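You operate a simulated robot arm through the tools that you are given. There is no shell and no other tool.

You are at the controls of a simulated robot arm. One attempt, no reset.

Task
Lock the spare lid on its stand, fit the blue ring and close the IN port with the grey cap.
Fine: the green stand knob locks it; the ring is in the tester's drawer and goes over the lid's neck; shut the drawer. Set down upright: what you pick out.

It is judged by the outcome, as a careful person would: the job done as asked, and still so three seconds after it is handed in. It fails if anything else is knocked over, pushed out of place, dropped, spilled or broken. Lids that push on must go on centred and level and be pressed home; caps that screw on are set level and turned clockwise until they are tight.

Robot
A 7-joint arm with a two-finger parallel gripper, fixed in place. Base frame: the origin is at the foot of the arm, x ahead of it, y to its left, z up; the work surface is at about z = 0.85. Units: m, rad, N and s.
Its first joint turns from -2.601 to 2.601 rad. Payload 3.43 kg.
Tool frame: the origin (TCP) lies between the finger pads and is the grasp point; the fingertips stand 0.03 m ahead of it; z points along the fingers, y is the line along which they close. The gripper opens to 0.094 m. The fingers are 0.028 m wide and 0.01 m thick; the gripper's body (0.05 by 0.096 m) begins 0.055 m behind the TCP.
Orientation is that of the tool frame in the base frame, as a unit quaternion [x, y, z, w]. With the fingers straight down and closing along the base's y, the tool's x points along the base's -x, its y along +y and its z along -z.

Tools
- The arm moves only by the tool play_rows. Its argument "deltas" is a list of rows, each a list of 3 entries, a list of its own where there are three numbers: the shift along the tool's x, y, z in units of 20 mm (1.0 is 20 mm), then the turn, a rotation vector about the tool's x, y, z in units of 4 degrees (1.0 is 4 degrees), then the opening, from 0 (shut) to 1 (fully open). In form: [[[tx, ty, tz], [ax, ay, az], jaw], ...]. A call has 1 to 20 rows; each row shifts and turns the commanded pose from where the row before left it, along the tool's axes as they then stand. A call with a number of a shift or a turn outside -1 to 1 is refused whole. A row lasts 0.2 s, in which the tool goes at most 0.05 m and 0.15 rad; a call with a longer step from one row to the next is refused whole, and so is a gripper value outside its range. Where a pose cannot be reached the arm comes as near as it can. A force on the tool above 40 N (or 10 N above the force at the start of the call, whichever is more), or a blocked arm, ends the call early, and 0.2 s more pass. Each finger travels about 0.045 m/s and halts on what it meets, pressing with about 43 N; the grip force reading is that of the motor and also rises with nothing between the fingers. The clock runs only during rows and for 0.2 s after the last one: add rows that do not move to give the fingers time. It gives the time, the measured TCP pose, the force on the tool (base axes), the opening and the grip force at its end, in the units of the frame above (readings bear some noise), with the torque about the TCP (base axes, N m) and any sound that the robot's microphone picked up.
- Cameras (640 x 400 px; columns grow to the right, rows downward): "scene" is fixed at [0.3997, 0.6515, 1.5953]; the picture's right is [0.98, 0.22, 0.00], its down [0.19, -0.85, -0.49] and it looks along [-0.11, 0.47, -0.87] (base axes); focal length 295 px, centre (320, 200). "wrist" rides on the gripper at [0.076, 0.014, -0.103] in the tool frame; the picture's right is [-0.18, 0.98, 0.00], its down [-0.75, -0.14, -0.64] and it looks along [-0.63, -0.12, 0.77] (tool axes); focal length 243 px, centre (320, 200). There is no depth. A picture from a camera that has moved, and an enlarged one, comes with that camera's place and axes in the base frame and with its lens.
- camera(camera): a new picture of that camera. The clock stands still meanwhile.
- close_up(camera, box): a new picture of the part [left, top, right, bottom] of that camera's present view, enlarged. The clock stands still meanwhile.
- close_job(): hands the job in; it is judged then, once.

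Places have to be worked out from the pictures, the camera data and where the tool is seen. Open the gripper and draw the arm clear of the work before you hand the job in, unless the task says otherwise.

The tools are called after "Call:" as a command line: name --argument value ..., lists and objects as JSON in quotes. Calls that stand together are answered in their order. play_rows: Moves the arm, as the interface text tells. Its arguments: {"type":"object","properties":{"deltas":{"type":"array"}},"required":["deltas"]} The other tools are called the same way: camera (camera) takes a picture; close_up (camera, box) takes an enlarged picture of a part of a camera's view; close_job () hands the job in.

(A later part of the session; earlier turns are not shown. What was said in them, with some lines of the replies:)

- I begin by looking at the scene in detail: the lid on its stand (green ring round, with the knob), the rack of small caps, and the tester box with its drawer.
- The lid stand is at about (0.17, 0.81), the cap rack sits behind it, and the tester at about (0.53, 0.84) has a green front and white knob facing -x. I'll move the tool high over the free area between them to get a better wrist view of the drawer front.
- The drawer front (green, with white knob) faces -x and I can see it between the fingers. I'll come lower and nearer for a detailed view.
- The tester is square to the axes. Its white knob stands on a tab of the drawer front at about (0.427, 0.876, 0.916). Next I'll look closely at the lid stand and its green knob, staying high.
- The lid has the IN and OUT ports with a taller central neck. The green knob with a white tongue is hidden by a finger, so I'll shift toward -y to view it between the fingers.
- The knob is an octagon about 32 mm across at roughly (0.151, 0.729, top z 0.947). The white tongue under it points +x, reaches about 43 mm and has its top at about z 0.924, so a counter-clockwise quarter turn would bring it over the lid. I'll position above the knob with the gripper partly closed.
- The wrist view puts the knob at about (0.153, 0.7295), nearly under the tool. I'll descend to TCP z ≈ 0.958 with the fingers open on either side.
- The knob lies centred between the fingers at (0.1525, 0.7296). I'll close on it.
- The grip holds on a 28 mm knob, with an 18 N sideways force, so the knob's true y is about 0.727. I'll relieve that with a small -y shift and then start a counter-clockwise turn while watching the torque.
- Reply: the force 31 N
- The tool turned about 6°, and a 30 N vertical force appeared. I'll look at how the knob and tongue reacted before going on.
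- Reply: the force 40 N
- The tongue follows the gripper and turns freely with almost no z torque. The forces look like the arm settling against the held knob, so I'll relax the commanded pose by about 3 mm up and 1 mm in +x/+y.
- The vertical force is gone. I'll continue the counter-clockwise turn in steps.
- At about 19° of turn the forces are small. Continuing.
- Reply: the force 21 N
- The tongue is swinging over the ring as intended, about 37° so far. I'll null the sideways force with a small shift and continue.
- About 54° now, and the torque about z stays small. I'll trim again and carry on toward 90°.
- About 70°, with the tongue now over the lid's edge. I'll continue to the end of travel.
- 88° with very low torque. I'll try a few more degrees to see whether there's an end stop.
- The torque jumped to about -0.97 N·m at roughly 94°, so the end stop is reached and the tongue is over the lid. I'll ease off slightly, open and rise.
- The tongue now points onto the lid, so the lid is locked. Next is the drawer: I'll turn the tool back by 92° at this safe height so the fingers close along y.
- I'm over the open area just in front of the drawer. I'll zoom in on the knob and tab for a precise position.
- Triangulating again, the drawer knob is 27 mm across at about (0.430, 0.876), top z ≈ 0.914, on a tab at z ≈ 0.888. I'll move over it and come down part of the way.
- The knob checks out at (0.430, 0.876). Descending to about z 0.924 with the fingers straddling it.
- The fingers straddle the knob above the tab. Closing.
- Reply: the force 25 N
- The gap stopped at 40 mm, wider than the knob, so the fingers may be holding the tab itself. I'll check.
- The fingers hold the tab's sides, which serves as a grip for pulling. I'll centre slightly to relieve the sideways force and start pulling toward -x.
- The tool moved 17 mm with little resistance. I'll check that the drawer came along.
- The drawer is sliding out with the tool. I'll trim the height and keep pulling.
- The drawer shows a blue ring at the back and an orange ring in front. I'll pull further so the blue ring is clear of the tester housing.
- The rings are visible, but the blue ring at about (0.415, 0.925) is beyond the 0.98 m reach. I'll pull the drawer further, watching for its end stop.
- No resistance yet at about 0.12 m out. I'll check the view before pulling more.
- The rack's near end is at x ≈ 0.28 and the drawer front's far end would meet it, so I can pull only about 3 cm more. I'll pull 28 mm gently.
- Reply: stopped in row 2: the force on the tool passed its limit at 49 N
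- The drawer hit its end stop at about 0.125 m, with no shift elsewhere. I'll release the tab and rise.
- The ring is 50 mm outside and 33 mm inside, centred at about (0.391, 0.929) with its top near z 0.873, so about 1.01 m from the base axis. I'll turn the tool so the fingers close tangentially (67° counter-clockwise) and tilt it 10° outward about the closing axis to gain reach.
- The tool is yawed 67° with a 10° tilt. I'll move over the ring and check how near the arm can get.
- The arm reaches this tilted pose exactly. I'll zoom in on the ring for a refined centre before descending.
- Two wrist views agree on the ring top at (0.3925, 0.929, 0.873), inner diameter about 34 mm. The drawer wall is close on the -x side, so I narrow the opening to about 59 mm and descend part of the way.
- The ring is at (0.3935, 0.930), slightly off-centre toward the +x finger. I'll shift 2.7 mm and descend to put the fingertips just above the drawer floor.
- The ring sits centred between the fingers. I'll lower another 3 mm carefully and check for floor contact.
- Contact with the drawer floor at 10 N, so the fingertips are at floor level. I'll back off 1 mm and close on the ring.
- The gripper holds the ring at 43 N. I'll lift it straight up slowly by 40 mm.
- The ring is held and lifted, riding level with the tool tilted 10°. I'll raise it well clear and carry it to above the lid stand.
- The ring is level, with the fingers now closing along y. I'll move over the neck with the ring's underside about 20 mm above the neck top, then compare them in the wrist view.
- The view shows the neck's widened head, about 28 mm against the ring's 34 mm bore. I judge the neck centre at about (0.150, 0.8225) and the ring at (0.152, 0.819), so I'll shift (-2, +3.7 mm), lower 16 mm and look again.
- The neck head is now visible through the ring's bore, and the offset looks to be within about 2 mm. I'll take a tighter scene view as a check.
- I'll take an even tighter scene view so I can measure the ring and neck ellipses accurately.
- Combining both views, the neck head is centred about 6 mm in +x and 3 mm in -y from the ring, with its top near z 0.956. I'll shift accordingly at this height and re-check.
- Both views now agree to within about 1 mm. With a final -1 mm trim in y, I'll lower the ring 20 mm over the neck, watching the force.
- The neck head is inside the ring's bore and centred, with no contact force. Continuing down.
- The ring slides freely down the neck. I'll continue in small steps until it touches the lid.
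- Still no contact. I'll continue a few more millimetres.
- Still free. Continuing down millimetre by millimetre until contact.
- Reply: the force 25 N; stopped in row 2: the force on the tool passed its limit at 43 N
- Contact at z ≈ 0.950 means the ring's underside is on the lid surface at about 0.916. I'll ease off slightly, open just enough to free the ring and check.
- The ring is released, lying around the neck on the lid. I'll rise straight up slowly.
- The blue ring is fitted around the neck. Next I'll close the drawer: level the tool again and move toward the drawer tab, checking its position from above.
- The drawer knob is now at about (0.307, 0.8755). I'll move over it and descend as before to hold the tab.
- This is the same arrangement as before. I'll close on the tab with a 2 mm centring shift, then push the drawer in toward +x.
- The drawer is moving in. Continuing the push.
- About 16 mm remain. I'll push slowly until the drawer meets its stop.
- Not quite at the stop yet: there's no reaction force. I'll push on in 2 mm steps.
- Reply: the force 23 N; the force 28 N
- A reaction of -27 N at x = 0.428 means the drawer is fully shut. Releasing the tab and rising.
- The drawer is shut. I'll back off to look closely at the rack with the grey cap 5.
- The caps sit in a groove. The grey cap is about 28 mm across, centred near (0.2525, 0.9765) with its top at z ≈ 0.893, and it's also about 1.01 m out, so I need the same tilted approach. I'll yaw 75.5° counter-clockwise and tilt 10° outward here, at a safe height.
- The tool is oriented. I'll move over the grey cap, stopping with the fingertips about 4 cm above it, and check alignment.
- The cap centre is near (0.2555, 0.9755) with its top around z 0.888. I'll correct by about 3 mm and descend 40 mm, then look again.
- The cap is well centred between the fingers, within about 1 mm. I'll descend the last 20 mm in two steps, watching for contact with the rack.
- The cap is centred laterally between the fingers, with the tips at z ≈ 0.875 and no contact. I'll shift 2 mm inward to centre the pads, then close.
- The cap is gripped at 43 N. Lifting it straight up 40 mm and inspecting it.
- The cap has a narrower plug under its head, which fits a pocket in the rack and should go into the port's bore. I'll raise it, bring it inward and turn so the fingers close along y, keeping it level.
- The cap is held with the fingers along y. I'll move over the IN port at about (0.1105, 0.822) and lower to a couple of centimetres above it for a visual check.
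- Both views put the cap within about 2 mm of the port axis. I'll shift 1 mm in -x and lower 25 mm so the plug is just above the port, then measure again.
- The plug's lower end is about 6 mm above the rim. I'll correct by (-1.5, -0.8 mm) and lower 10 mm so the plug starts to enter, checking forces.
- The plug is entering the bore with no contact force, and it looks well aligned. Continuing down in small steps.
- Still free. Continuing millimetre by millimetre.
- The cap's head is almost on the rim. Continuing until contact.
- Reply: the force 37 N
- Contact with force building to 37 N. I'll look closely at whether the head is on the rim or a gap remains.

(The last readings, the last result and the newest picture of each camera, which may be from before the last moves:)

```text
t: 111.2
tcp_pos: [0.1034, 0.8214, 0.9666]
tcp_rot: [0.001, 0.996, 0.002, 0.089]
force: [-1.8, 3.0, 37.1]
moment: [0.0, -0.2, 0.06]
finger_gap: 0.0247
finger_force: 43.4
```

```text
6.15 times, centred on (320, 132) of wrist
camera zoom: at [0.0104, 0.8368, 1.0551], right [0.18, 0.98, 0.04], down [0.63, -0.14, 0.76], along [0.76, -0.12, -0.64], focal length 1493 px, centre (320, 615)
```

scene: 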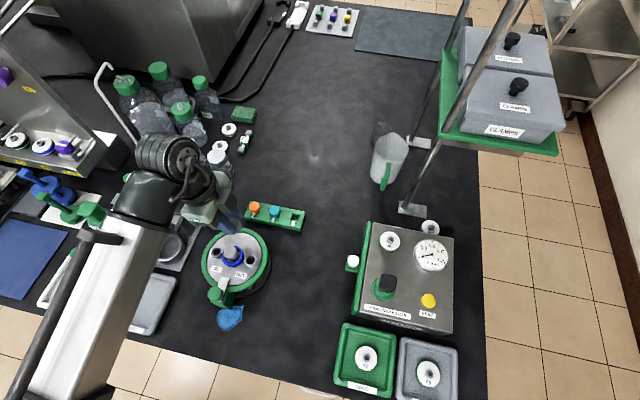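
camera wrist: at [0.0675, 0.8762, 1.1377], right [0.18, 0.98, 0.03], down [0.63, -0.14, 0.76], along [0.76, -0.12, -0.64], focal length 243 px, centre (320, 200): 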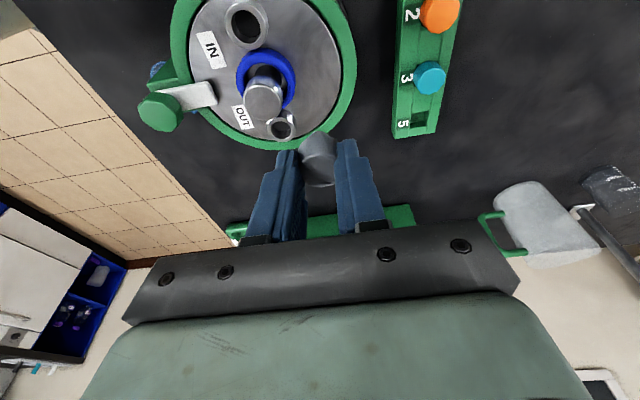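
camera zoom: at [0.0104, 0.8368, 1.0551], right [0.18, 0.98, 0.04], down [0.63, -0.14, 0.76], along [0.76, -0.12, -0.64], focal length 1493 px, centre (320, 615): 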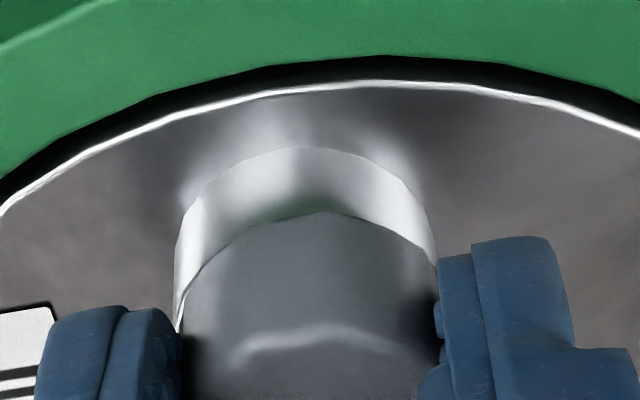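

Comparing the views, the head may be about 1.5 mm off-centre toward -x and slightly +y, resting on or just above the rim. I'll lift 2 mm, shift (+1.5, -0.7 mm) and press again.

Call:
play_rows --deltas '[[[-0.018, 0, -0.1], [0, 0, 0], 0.1], [[-0.074, -0.035, 0.013], [0, 0, 0], 0.1], [[0, 0, 0], [0, 0, 0], 0.1]]'

Call:
close_up --camera "scene" --box '[208, 236, 232, 256]'

Call:
close_up --camera "wrist" --box '[280, 100, 360, 165]'

```text
t: 112.0
tcp_pos: [0.1049, 0.8205, 0.9677]
tcp_rot: [0.001, 0.996, 0.0, 0.088]
force: [-5.8, 4.5, 14.8]
moment: [0.17, 0.07, 0.04]
finger_gap: 0.0247
finger_force: 42.9
```

```text
16.00 times, centred on (220, 246) of scene
camera zoom: at [0.3997, 0.6515, 1.5953], right [0.98, 0.22, 0.0], down [0.19, -0.85, -0.49], along [-0.11, 0.47, -0.87], focal length 4718 px, centre (1920, -536)
```

zoom: 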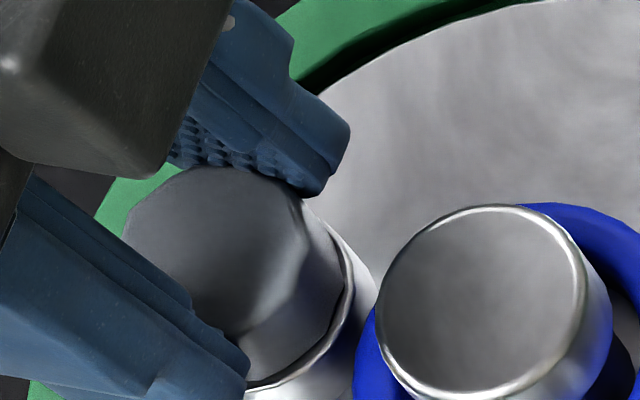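

```text
6.15 times, centred on (320, 132) of wrist
camera zoom: at [0.0123, 0.835, 1.0551], right [0.18, 0.98, 0.03], down [0.63, -0.14, 0.76], along [0.76, -0.12, -0.64], focal length 1493 px, centre (320, 615)
```

zoom: 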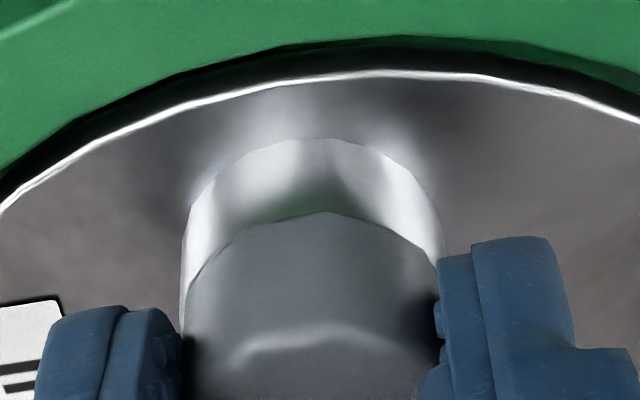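

The lateral shift also nudged the lid about 1 mm within its stand, so the plug must be guided snugly by the bore. I'll look closer at the head/rim interface.

Call:
close_up --camera "scene" --box '[212, 240, 236, 258]'

Call:
close_up --camera "scene" --box '[195, 220, 285, 310]'

```text
16.00 times, centred on (224, 249) of scene
camera zoom: at [0.3997, 0.6515, 1.5953], right [0.98, 0.22, 0.0], down [0.19, -0.85, -0.49], along [-0.11, 0.47, -0.87], focal length 4718 px, centre (1856, -584)
```

zoom: 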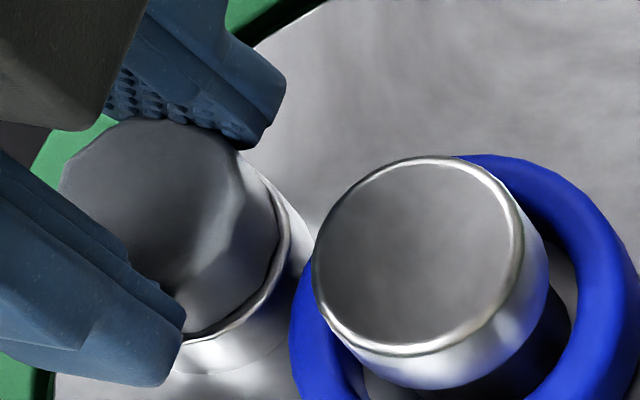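

```text
4.44 times, centred on (240, 265) of scene
camera zoom: at [0.3997, 0.6515, 1.5953], right [0.98, 0.22, 0.0], down [0.19, -0.85, -0.49], along [-0.11, 0.47, -0.87], focal length 1310 px, centre (676, -89)
```

zoom: 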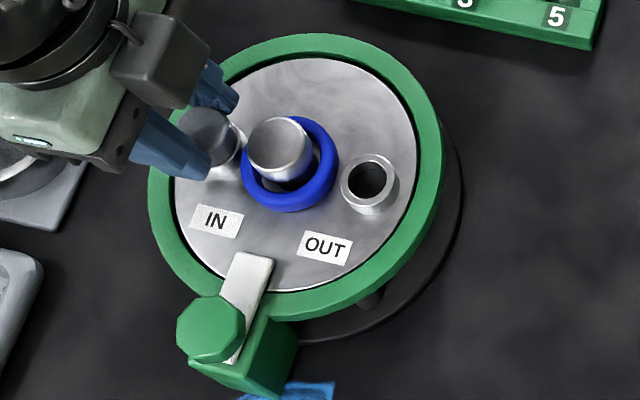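

The head now appears seated on the rim all around. To find out whether it screws, I'll make a small clockwise turn about the cap's axis and watch the torque and height.

Call:
play_rows --deltas '[[[0, 0.018, 0], [0.174, 0, 0.985], 0.1], [[0, 0.018, 0], [0.174, 0, 0.985], 0.1], [[0, 0.018, 0], [0.174, 0, 0.985], 0.1], [[0, 0, 0], [0, 0, 0], 0.1]]'

Call:
close_up --camera "scene" --box '[212, 240, 236, 258]'

Call:
close_up --camera "wrist" --box '[280, 100, 360, 165]'

```text
t: 113.0
tcp_pos: [0.1051, 0.8215, 0.9681]
tcp_rot: [0.105, 0.991, -0.01, 0.088]
force: [0.5, 0.3, -0.3]
moment: [0.0, -0.01, -0.02]
finger_gap: 0.0247
finger_force: 42.6
```

```text
16.00 times, centred on (224, 249) of scene
camera zoom: at [0.3997, 0.6515, 1.5953], right [0.98, 0.22, 0.0], down [0.19, -0.85, -0.49], along [-0.11, 0.47, -0.87], focal length 4718 px, centre (1856, -584)
```

zoom: 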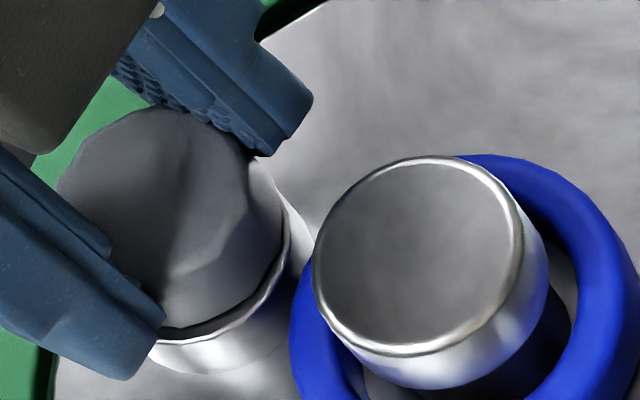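

```text
6.15 times, centred on (320, 132) of wrist
camera zoom: at [0.0179, 0.8564, 1.0557], right [0.38, 0.92, 0.03], down [0.59, -0.27, 0.76], along [0.71, -0.27, -0.64], focal length 1493 px, centre (320, 615)
```

zoom: 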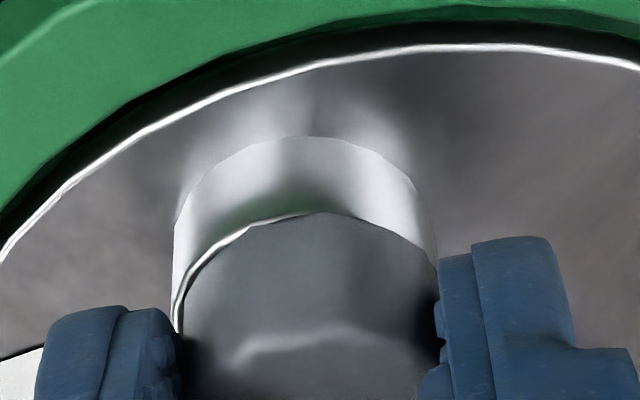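

After the 12° turn the forces are near zero, so the cap turns freely, about 1 mm above the rim. I'll lower it back to light contact and then turn further clockwise, watching for engagement.

Call:
play_rows --deltas '[[[0.0088, 0, 0.05], [0, 0, 0], 0.1], [[0.005, 0, 0.03], [0, 0, 0], 0.1], [[0, 0, 0], [0, 0, 0], 0.1]]'

```text
t: 113.8
tcp_pos: [0.1052, 0.8227, 0.9677]
tcp_rot: [0.104, 0.991, -0.007, 0.088]
force: [-2.3, 3.6, 9.6]
moment: [0.05, 0.0, 0.01]
finger_gap: 0.025
finger_force: 43.5
```

Call:
play_rows --deltas '[[[0, 0.018, 0], [0.174, 0, 0.985], 0.1], [[0, 0.018, 0], [0.174, 0, 0.985], 0.1], [[0, 0.018, 0], [0.174, 0, 0.985], 0.1], [[0, 0, 0], [0, 0, 0], 0.1]]'

Call:
play_rows --deltas '[[[0, 0.018, 0], [0.174, 0, 0.985], 0.1], [[0, 0.018, 0], [0.174, 0, 0.985], 0.1], [[0, 0.018, 0], [0.174, 0, 0.985], 0.1], [[0, 0, 0], [0, 0, 0], 0.1]]'

Call:
close_up --camera "scene" --box '[212, 240, 236, 258]'

Call:
close_up --camera "wrist" --box '[280, 100, 360, 165]'

```text
t: 114.8
tcp_pos: [0.105, 0.8214, 0.9658]
tcp_rot: [0.208, 0.974, -0.017, 0.086]
force: [5.5, 0.2, 30.8]
moment: [-0.18, -0.36, -0.01]
finger_gap: 0.0245
finger_force: 43.4
```

```text
t: 115.8
tcp_pos: [0.1058, 0.8226, 0.9669]
tcp_rot: [0.309, 0.947, -0.025, 0.083]
force: [0.4, 4.3, 40.4]
moment: [-0.11, -0.26, 0.02]
finger_gap: 0.0251
finger_force: 42.9
```

```text
16.00 times, centred on (224, 249) of scene
camera zoom: at [0.3997, 0.6515, 1.5953], right [0.98, 0.22, 0.0], down [0.19, -0.85, -0.49], along [-0.11, 0.47, -0.87], focal length 4718 px, centre (1856, -584)
```

zoom: 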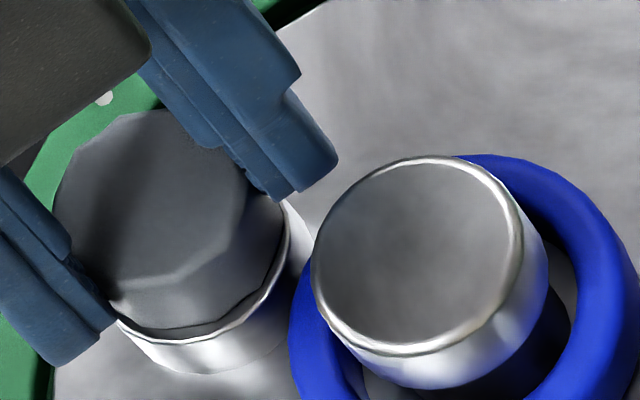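

```text
6.15 times, centred on (320, 132) of wrist
camera zoom: at [0.0398, 0.8909, 1.0547], right [0.73, 0.69, 0.04], down [0.42, -0.49, 0.76], along [0.54, -0.54, -0.65], focal length 1493 px, centre (320, 615)
```

zoom: 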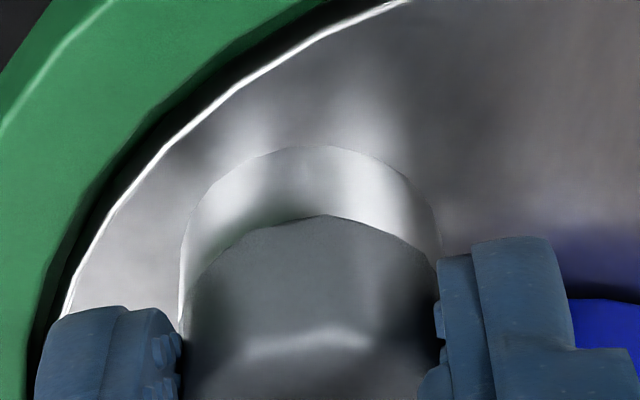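

The head sits on the rim with almost no torque, so this is a push-in plug and not a threaded cap. It still looks about 1.7 mm off toward the camera, so I'll raise it 4 mm clear of the rim, with the plug still in the bore, re-centre without load and look.

Call:
play_rows --deltas '[[[-0.0175, 0, -0.0985], [0, 0, 0], 0.1], [[-0.0175, 0, -0.0985], [0, 0, 0], 0.1], [[0, 0, 0], [0, 0, 0], 0.1], [[-0.083, -0.013, 0.015], [0, 0, 0], 0.1], [[0, 0, 0], [0, 0, 0], 0.1]]'

Call:
close_up --camera "scene" --box '[212, 240, 236, 258]'

Call:
close_up --camera "wrist" --box '[280, 100, 360, 165]'

```text
t: 117.0
tcp_pos: [0.1065, 0.8235, 0.9694]
tcp_rot: [0.309, 0.947, -0.025, 0.083]
force: [0.3, 0.0, 0.1]
moment: [-0.01, -0.01, 0.03]
finger_gap: 0.0249
finger_force: 42.8
```

```text
16.00 times, centred on (224, 249) of scene
camera zoom: at [0.3997, 0.6515, 1.5953], right [0.98, 0.22, 0.0], down [0.19, -0.85, -0.49], along [-0.11, 0.47, -0.87], focal length 4718 px, centre (1856, -584)
```

zoom: 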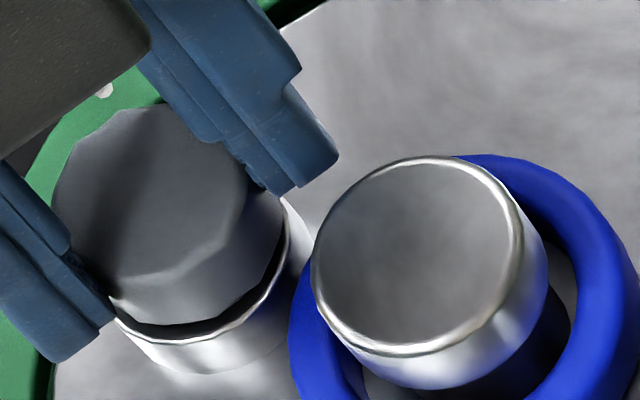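

```text
6.15 times, centred on (320, 132) of wrist
camera zoom: at [0.0408, 0.8909, 1.0578], right [0.73, 0.69, 0.03], down [0.42, -0.49, 0.76], along [0.54, -0.54, -0.64], focal length 1493 px, centre (320, 615)
```

zoom: 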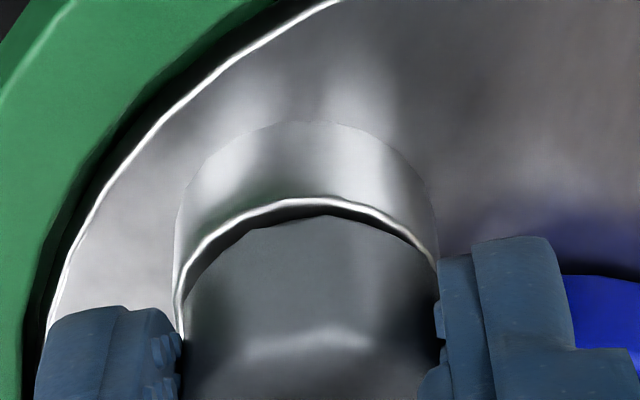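

Unloaded, the rim gap now looks even, consistent with a coaxial cap about 3 mm up. I'll lower straight down onto the rim and press.

Call:
play_rows --deltas '[[[0.0132, 0, 0.074], [0, 0, 0], 0.1], [[0.0088, 0, 0.05], [0, 0, 0], 0.1], [[0, 0, 0], [0, 0, 0], 0.1]]'

Call:
play_rows --deltas '[[[0.0088, 0, 0.05], [0, 0, 0], 0.1], [[0, 0, 0], [0, 0, 0], 0.1]]'

Call:
close_up --camera "scene" --box '[212, 240, 236, 258]'

Call:
close_up --camera "wrist" --box '[280, 100, 360, 165]'

```text
t: 117.8
tcp_pos: [0.1069, 0.8216, 0.9676]
tcp_rot: [0.308, 0.947, -0.025, 0.084]
force: [0.6, 0.6, -0.7]
moment: [0.03, 0.01, 0.01]
finger_gap: 0.0245
finger_force: 43.4
```

```text
t: 118.4
tcp_pos: [0.1085, 0.8224, 0.968]
tcp_rot: [0.308, 0.947, -0.026, 0.084]
force: [-2.5, 0.1, 7.0]
moment: [-0.05, 0.04, 0.04]
finger_gap: 0.0249
finger_force: 43.0
```

```text
16.00 times, centred on (224, 249) of scene
camera zoom: at [0.3997, 0.6515, 1.5953], right [0.98, 0.22, 0.0], down [0.19, -0.85, -0.49], along [-0.11, 0.47, -0.87], focal length 4718 px, centre (1856, -584)
```

zoom: 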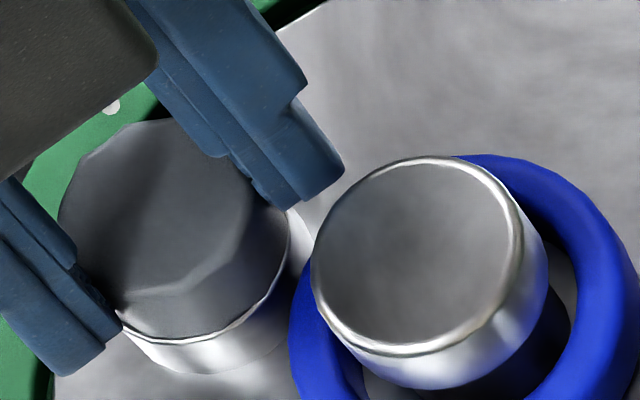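

```text
6.15 times, centred on (320, 132) of wrist
camera zoom: at [0.041, 0.8898, 1.0547], right [0.73, 0.69, 0.03], down [0.43, -0.49, 0.76], along [0.54, -0.54, -0.64], focal length 1493 px, centre (320, 615)
```

zoom: 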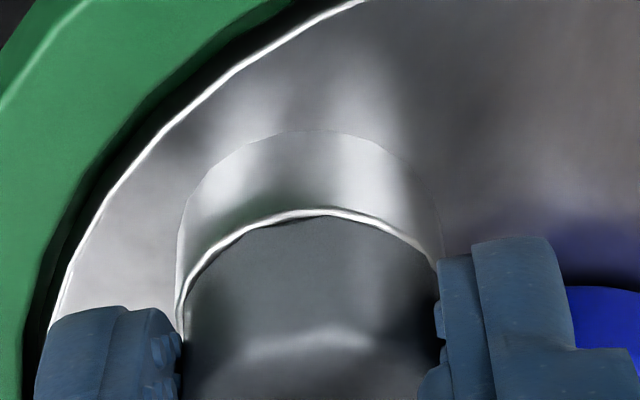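

The cap is now coaxial and flush with the rim. I'll press it home with a firm downward push.

Call:
play_rows --deltas '[[[0.0088, 0, 0.05], [0, 0, 0], 0.1], [[0, 0, 0], [0, 0, 0], 0.1]]'

Call:
play_rows --deltas '[[[0.0088, 0, 0.05], [0, 0, 0], 0.1], [[0, 0, 0], [0, 0, 0], 0.1]]'

```text
t: 119.0
tcp_pos: [0.1074, 0.8233, 0.9674]
tcp_rot: [0.308, 0.947, -0.025, 0.084]
force: [0.6, -0.2, 21.6]
moment: [-0.12, -0.07, -0.01]
finger_gap: 0.0248
finger_force: 42.7
```

```text
t: 119.6
tcp_pos: [0.1089, 0.8226, 0.9662]
tcp_rot: [0.309, 0.947, -0.026, 0.084]
force: [-2.2, -3.1, 10.1]
moment: [-0.19, 0.04, -0.02]
finger_gap: 0.0248
finger_force: 42.7
stopped in row 2: the force on the tool passed its limit at 41 N (the readings are from after the stop); the commanded pose is now the measured one
```

Pressed with 41 N without further movement. I'll make one more clockwise turn under light load to see whether any thread torque builds.

Call:
play_rows --deltas '[[[0, 0.018, 0], [0.174, 0, 0.985], 0.1], [[0, 0.018, 0], [0.174, 0, 0.985], 0.1], [[0, 0.018, 0], [0.174, 0, 0.985], 0.1], [[0, 0.018, 0], [0.174, 0, 0.985], 0.1], [[0, 0.018, 0], [0.174, 0, 0.985], 0.1]]'

Call:
close_up --camera "scene" --box '[212, 240, 236, 258]'

Call:
close_up --camera "wrist" --box '[280, 100, 360, 165]'

```text
t: 120.8
tcp_pos: [0.1079, 0.8247, 0.9653]
tcp_rot: [0.468, 0.879, -0.039, 0.077]
force: [5.1, 1.0, 14.8]
moment: [-0.07, -0.24, 0.08]
finger_gap: 0.0247
finger_force: 43.1
```

```text
16.00 times, centred on (224, 249) of scene
camera zoom: at [0.3997, 0.6515, 1.5953], right [0.98, 0.22, 0.0], down [0.19, -0.85, -0.49], along [-0.11, 0.47, -0.87], focal length 4718 px, centre (1856, -584)
```

zoom: 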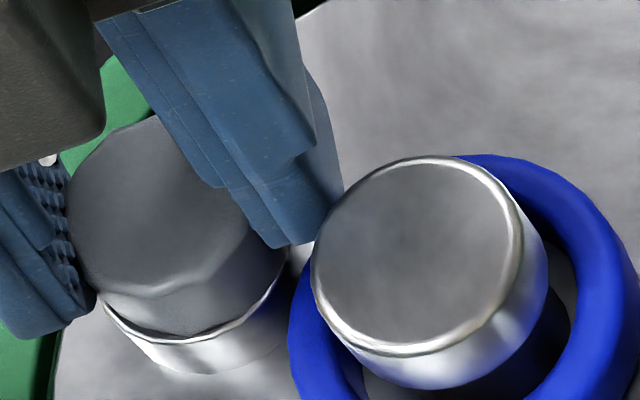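

```text
6.15 times, centred on (320, 132) of wrist
camera zoom: at [0.0693, 0.9105, 1.0545], right [0.92, 0.4, 0.04], down [0.23, -0.6, 0.76], along [0.32, -0.69, -0.65], focal length 1493 px, centre (320, 615)
```

zoom: 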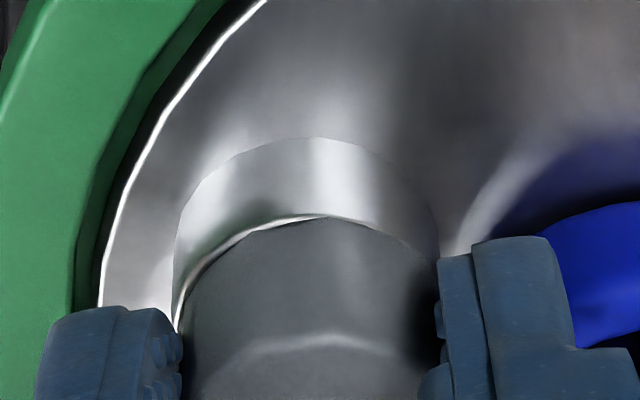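

Torque stays at 0.08 N·m, which is friction only, so it's a push-in plug and it's fully down. The +v finger is close to the neck, so I'll open only a little to release and rise straight up.

Call:
play_rows --deltas '[[[-0.004, 0, -0.025], [0, 0, 0], 0.1], [[0, 0, 0], [0, 0, 0], 0.305], [[0, 0, 0], [0, 0, 0], 0.305], [[0, 0, 0], [0, 0, 0], 0.305]]'

Call:
close_up --camera "scene" --box '[208, 236, 240, 258]'

Call:
close_up --camera "wrist" --box '[250, 90, 390, 190]'

```text
t: 121.8
tcp_pos: [0.1081, 0.8247, 0.9664]
tcp_rot: [0.469, 0.879, -0.04, 0.078]
force: [0.6, -0.2, -0.4]
moment: [0.0, 0.01, 0.02]
finger_gap: 0.0285
finger_force: 0.0
```

```text
16.00 times, centred on (224, 247) of scene
camera zoom: at [0.3997, 0.6515, 1.5953], right [0.98, 0.22, 0.0], down [0.19, -0.85, -0.49], along [-0.11, 0.47, -0.87], focal length 4718 px, centre (1856, -552)
```

zoom: 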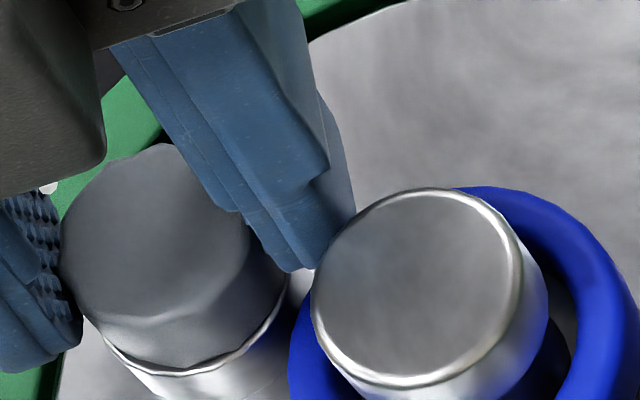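

```text
4.00 times, centred on (320, 140) of wrist
camera zoom: at [0.0689, 0.911, 1.0542], right [0.92, 0.4, 0.03], down [0.23, -0.6, 0.76], along [0.32, -0.69, -0.65], focal length 970 px, centre (320, 440)
```

zoom: 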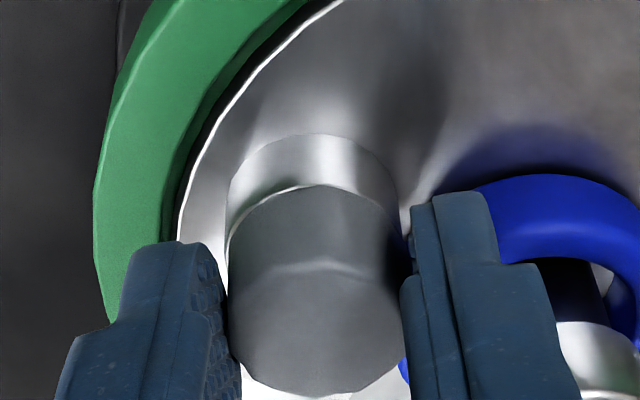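

The cap is released and stays upright on the port. Rising straight up.

Call:
play_rows --deltas '[[[-0.043, 0, -0.246], [0, 0, 0], 0.305], [[-0.087, 0, -0.49], [0, 0, 0], 0.305], [[-0.174, 0, -0.985], [0, 0, 0], 0.305], [[-0.174, 0, -0.985], [0, 0, 0], 0.305], [[-0.174, 0, -0.985], [0, 0, 0], 0.4], [[-0.174, 0, -0.985], [0, 0, 0], 0.6], [[0, 0, 0], [0, 0, 0], 0.6]]'

Call:
camera --camera "wrist"

Call:
close_up --camera "scene" --box '[195, 225, 255, 270]'

Call:
close_up --camera "wrist" --box '[240, 60, 400, 180]'

```text
t: 123.4
tcp_pos: [0.1089, 0.8263, 1.0607]
tcp_rot: [0.469, 0.879, -0.039, 0.078]
force: [0.6, 0.6, -0.3]
moment: [0.01, -0.03, 0.0]
finger_gap: 0.0562
finger_force: 0.1
```

```text
taken
camera wrist: at [0.0699, 0.9111, 1.1485], right [0.92, 0.4, 0.04], down [0.23, -0.6, 0.76], along [0.32, -0.69, -0.65], focal length 243 px, centre (320, 200)
```

wrist: 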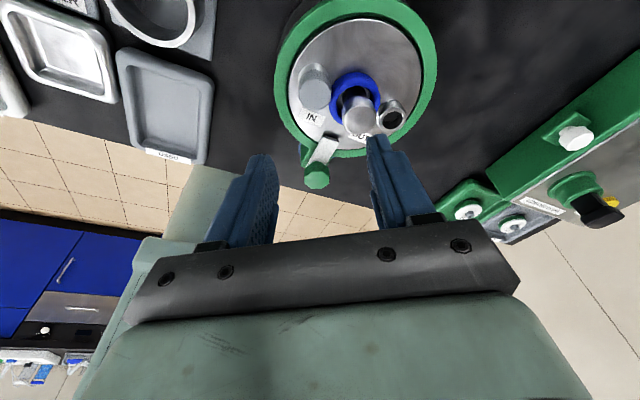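

```text
8.89 times, centred on (225, 248) of scene
camera zoom: at [0.3997, 0.6515, 1.5953], right [0.98, 0.22, 0.0], down [0.19, -0.85, -0.49], along [-0.11, 0.47, -0.87], focal length 2621 px, centre (1164, -222)
```

zoom: 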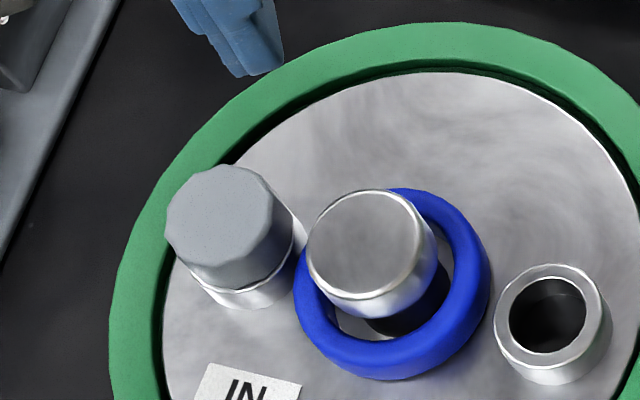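

```text
3.33 times, centred on (320, 120) of wrist
camera zoom: at [0.0699, 0.9111, 1.1485], right [0.92, 0.4, 0.04], down [0.23, -0.6, 0.76], along [0.32, -0.69, -0.65], focal length 809 px, centre (320, 467)
```

zoom: 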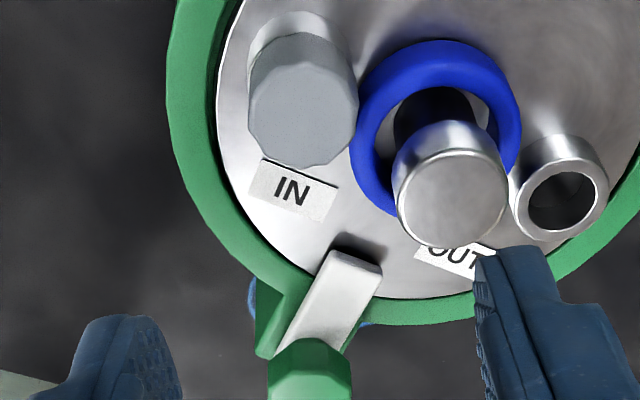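

The cap is on the port. I'll inspect its seating closely in both cameras.

Call:
close_up --camera "scene" --box '[207, 238, 231, 258]'

Call:
close_up --camera "wrist" --box '[285, 55, 345, 105]'

```text
16.00 times, centred on (219, 248) of scene
camera zoom: at [0.3997, 0.6515, 1.5953], right [0.98, 0.22, 0.0], down [0.19, -0.85, -0.49], along [-0.11, 0.47, -0.87], focal length 4718 px, centre (1936, -568)
```

zoom: 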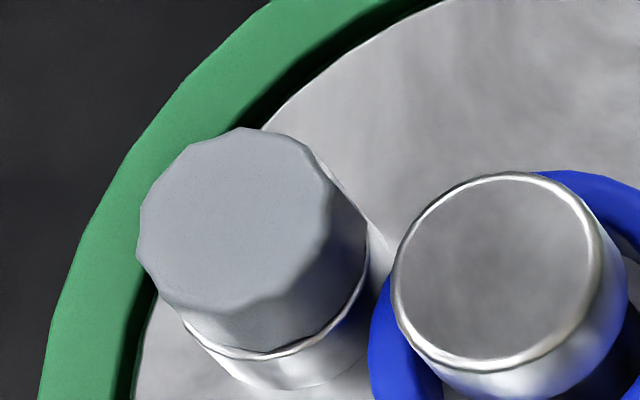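

```text
8.00 times, centred on (315, 80) of wrist
camera zoom: at [0.0699, 0.9111, 1.1485], right [0.92, 0.4, 0.04], down [0.23, -0.6, 0.76], along [0.32, -0.69, -0.65], focal length 1941 px, centre (360, 1160)
```

zoom: 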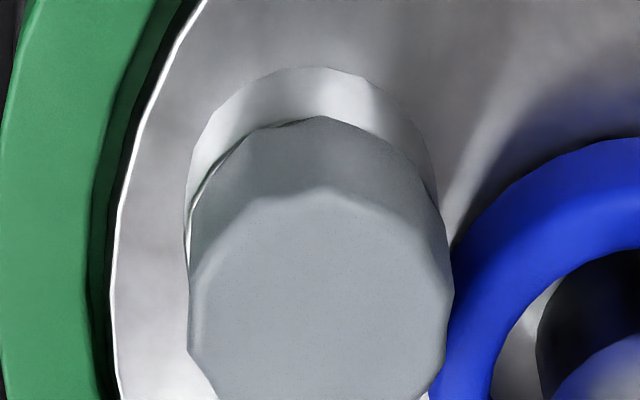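

Triangulating the cap top gives z ≈ 0.950. That puts its head base at the rim height of about 0.931, so it's seated, upright and centred. I'll rise and draw the arm clear, then check the whole scene.

Call:
play_rows --deltas '[[[-0.174, 0, -0.985], [0, 0, 0], 0.8], [[-0.174, 0, -0.985], [0, 0, 0], 1], [[-0.174, 0, -0.985], [0, 0, 0], 1], [[-0.174, 0, -0.985], [0, 0, 0], 1], [[-0.174, 0, -0.985], [0, 0, 0], 1], [[-0.174, 0, -0.985], [0, 0, 0], 1], [[-0.174, 0, -0.985], [0, 0, 0], 1], [[-0.174, 0, -0.985], [0, 0, 0], 1], [[0, 0, 0], [0, 1, 0], 1], [[0, 0, 0], [0, 1, 0], 1], [[0, 0, 0], [0, 0.5, 0], 1], [[0, 0, 0], [0, 0, -1], 1], [[0, 0, 0], [0, 0, -1], 1], [[0, 0, 0], [0, 0, -1], 1], [[0, 0, 0], [0, 0, -1], 1], [[0, 0, 0], [0, 0, -1], 1], [[0, 0, 0], [0, 0, -1], 1], [[0, 0, 0], [0, 0, -1], 1]]'

Call:
play_rows --deltas '[[[0, 0, 0], [0, 0, -1], 1], [[0, 0, 0], [0, 0, -1], 1], [[0, 0, 0], [0, 0, -1], 1], [[0, 0, 0], [0, 0, -1], 1], [[0, 0, 0], [0, 0, -1], 1], [[0, 0, 0], [0, 0, -1], 1], [[0, 0, 0], [0, 0, -1], 1], [[0.6, 0.9, 0], [0, 0, 0], 1], [[0.6, 0.9, 0], [0, 0, 0], 1], [[0.6, 0.9, 0], [0, 0, 0], 1], [[0.6, 0.9, 0], [0, 0, 0], 1], [[0.6, 0.9, 0], [0, 0, 0], 1], [[0.6, 0.9, 0], [0, 0, 0], 1], [[0.6, 0.9, 0], [0, 0, 0], 1], [[0.6, 0.9, 0], [0, 0, 0], 1]]'

Call:
camera --camera "scene"

Call:
camera --camera "wrist"

Call:
close_up --camera "scene" --box '[190, 220, 290, 320]'

Call:
close_up --camera "scene" --box '[330, 210, 470, 340]'

```text
t: 127.2
tcp_pos: [0.1258, 0.8627, 1.1091]
tcp_rot: [0.242, 0.97, 0.002, 0.002]
force: [-0.9, 0.0, 0.3]
moment: [0.01, 0.02, -0.04]
finger_gap: 0.0939
finger_force: 0.0
out of reach, approached as far as the arm can: row 2, 3, 4, 5, 6, 7, 8
```

```text
t: 130.4
tcp_pos: [0.0272, 1.0065, 1.1082]
tcp_rot: [0.001, 1.0, 0.0, 0.002]
force: [0.3, -0.1, 0.3]
moment: [0.05, 0.01, 0.0]
finger_gap: 0.0941
finger_force: 0.0
```

```text
taken
```

scene: 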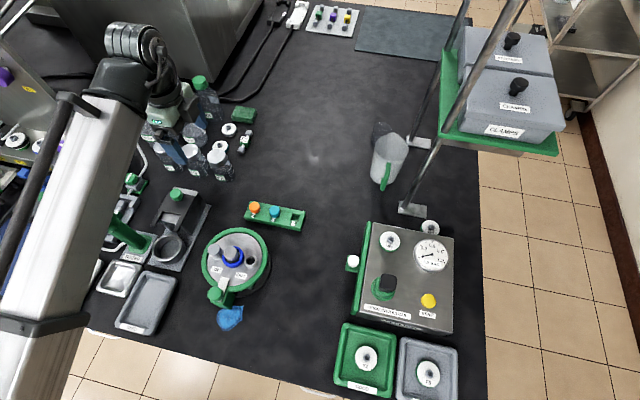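

```text
taken
camera wrist: at [-0.048, 1.022, 1.2105], right [0.19, 0.98, 0.0], down [0.75, -0.14, 0.64], along [0.63, -0.12, -0.77], focal length 243 px, centre (320, 200)
```

wrist: 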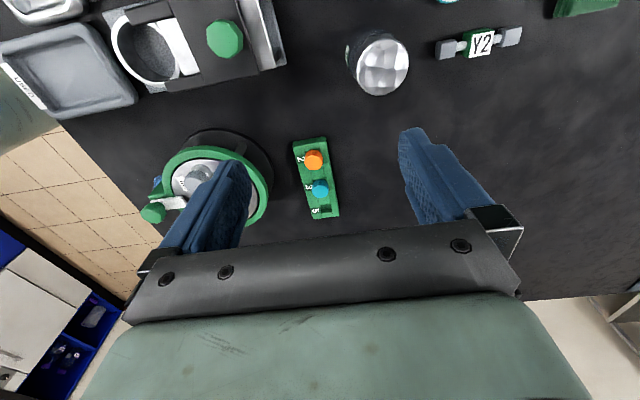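

```text
4.00 times, centred on (240, 270) of scene
camera zoom: at [0.3997, 0.6515, 1.5953], right [0.98, 0.22, 0.0], down [0.19, -0.85, -0.49], along [-0.11, 0.47, -0.87], focal length 1179 px, centre (640, -80)
```

zoom: 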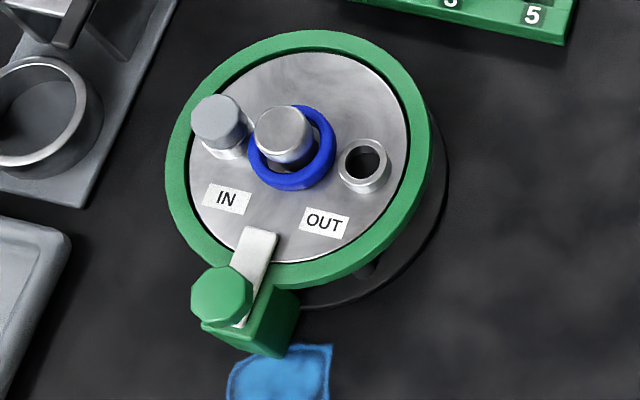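

```text
3.08 times, centred on (400, 275) of scene
camera zoom: at [0.3997, 0.6515, 1.5953], right [0.98, 0.22, 0.0], down [0.19, -0.85, -0.49], along [-0.11, 0.47, -0.87], focal length 907 px, centre (74, -31)
```

zoom: 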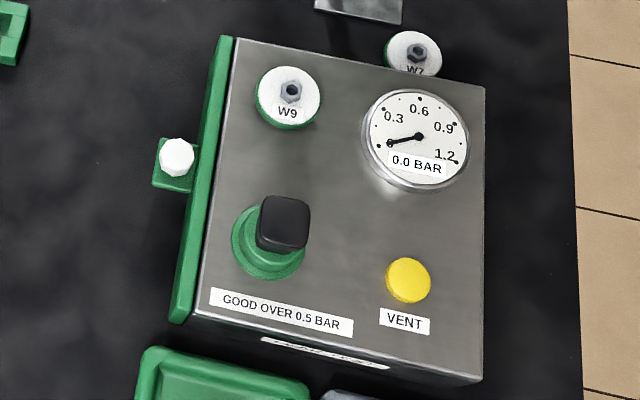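

The drawer is shut, and the lid, ring and cap are in place. Some retreat rows were at the arm's limit, so the hand ended lower than intended near the bottles; I'll rise straight up and verify that nothing was touched.

Call:
play_rows --deltas '[[[0, 0, -1], [0, 0, 0], 1], [[0, 0, -1], [0, 0, 0], 1], [[0, 0, -1], [0, 0, 0], 1], [[0, 0, -1], [0, 0, 0], 1], [[0, 0, -1], [0, 0, 0], 1], [[0, -0.2, -1], [0, 0, 0], 1], [[0, -0.2, 0], [0, 0, 0], 1]]'

Call:
camera --camera "scene"

Call:
close_up --camera "scene" --box '[80, 60, 270, 200]'

Call:
close_up --camera "wrist" --box '[180, 80, 380, 220]'

Call:
close_up --camera "scene" --box '[207, 236, 251, 264]'

```text
t: 132.0
tcp_pos: [0.0283, 0.9982, 1.2284]
tcp_rot: [0.001, 1.0, 0.001, 0.001]
force: [-0.1, 0.0, 0.6]
moment: [0.01, 0.03, -0.02]
finger_gap: 0.0943
finger_force: 0.0
```

```text
taken
```

scene: 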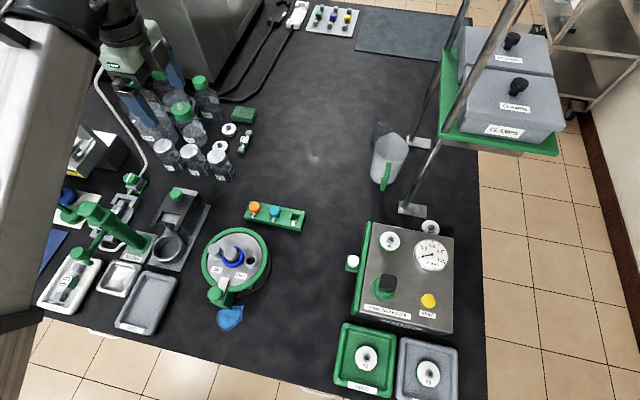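

```text
2.86 times, centred on (175, 130) of scene
camera zoom: at [0.3997, 0.6515, 1.5953], right [0.98, 0.22, 0.0], down [0.19, -0.85, -0.49], along [-0.11, 0.47, -0.87], focal length 842 px, centre (734, 400)
```

zoom: 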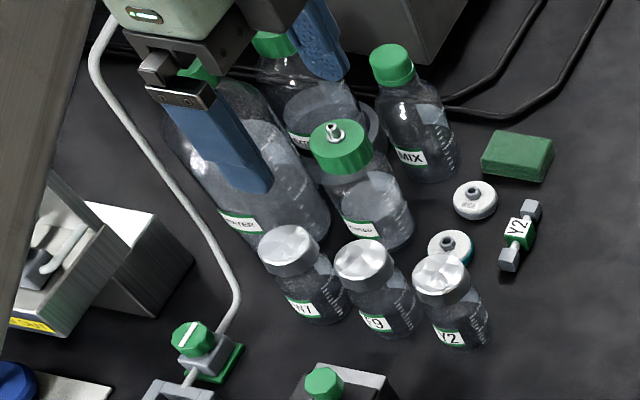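

```text
2.86 times, centred on (280, 150) of wrist
camera zoom: at [-0.0483, 1.0138, 1.3316], right [0.19, 0.98, 0.0], down [0.75, -0.14, 0.64], along [0.63, -0.12, -0.77], focal length 693 px, centre (434, 343)
```

zoom: 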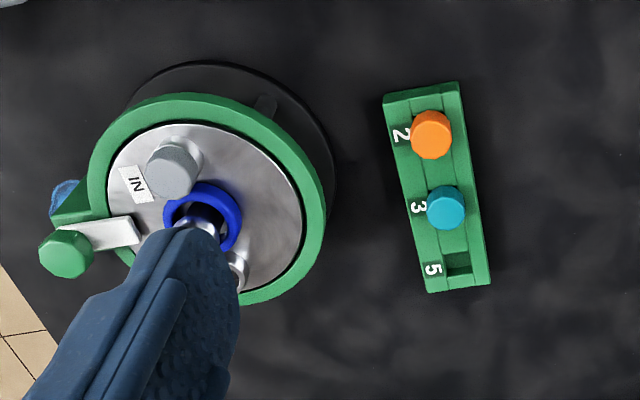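

```text
14.29 times, centred on (229, 250) of scene
camera zoom: at [0.3997, 0.6515, 1.5953], right [0.98, 0.22, 0.0], down [0.19, -0.85, -0.49], along [-0.11, 0.47, -0.87], focal length 4212 px, centre (1620, -514)
```

zoom: 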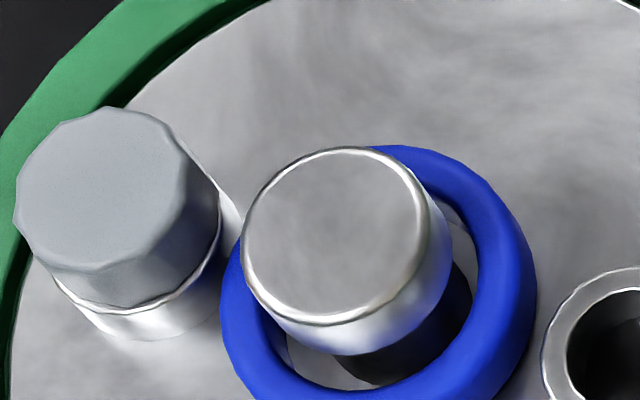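

Everything checks out: the tongue is over the lid, the ring lies flat round the neck, and the grey cap sits level and flush on the IN port. The drawer is shut, the bottles and other items are undisturbed, and the gripper is open and clear. Handing in.

Call:
close_job

```text
The job is handed in.
```

I've handed the job in. The spare lid is locked, the blue ring is on, the IN port is closed and the drawer is shut.

- **Lid lock:** I turned the green stand knob a quarter turn to its stop. The white tongue now sits over the edge of the lid.
- **Blue ring:** It came out of the tester's drawer and lies flat on the lid around the neck. I pushed the drawer back in until it met its stop.
- **Grey cap:** It is a plug that pushes into the IN port. I centred it, set it level and pressed it down with about 41 N. A clockwise turn met only friction, so I took it to be a push-fit, not a screw cap.

The lid slid about 1 mm inside its stand while I was centring the cap, and it stayed locked. In the last pictures the bottles, rack and trays were standing as before. The gripper is open and clear of the work.
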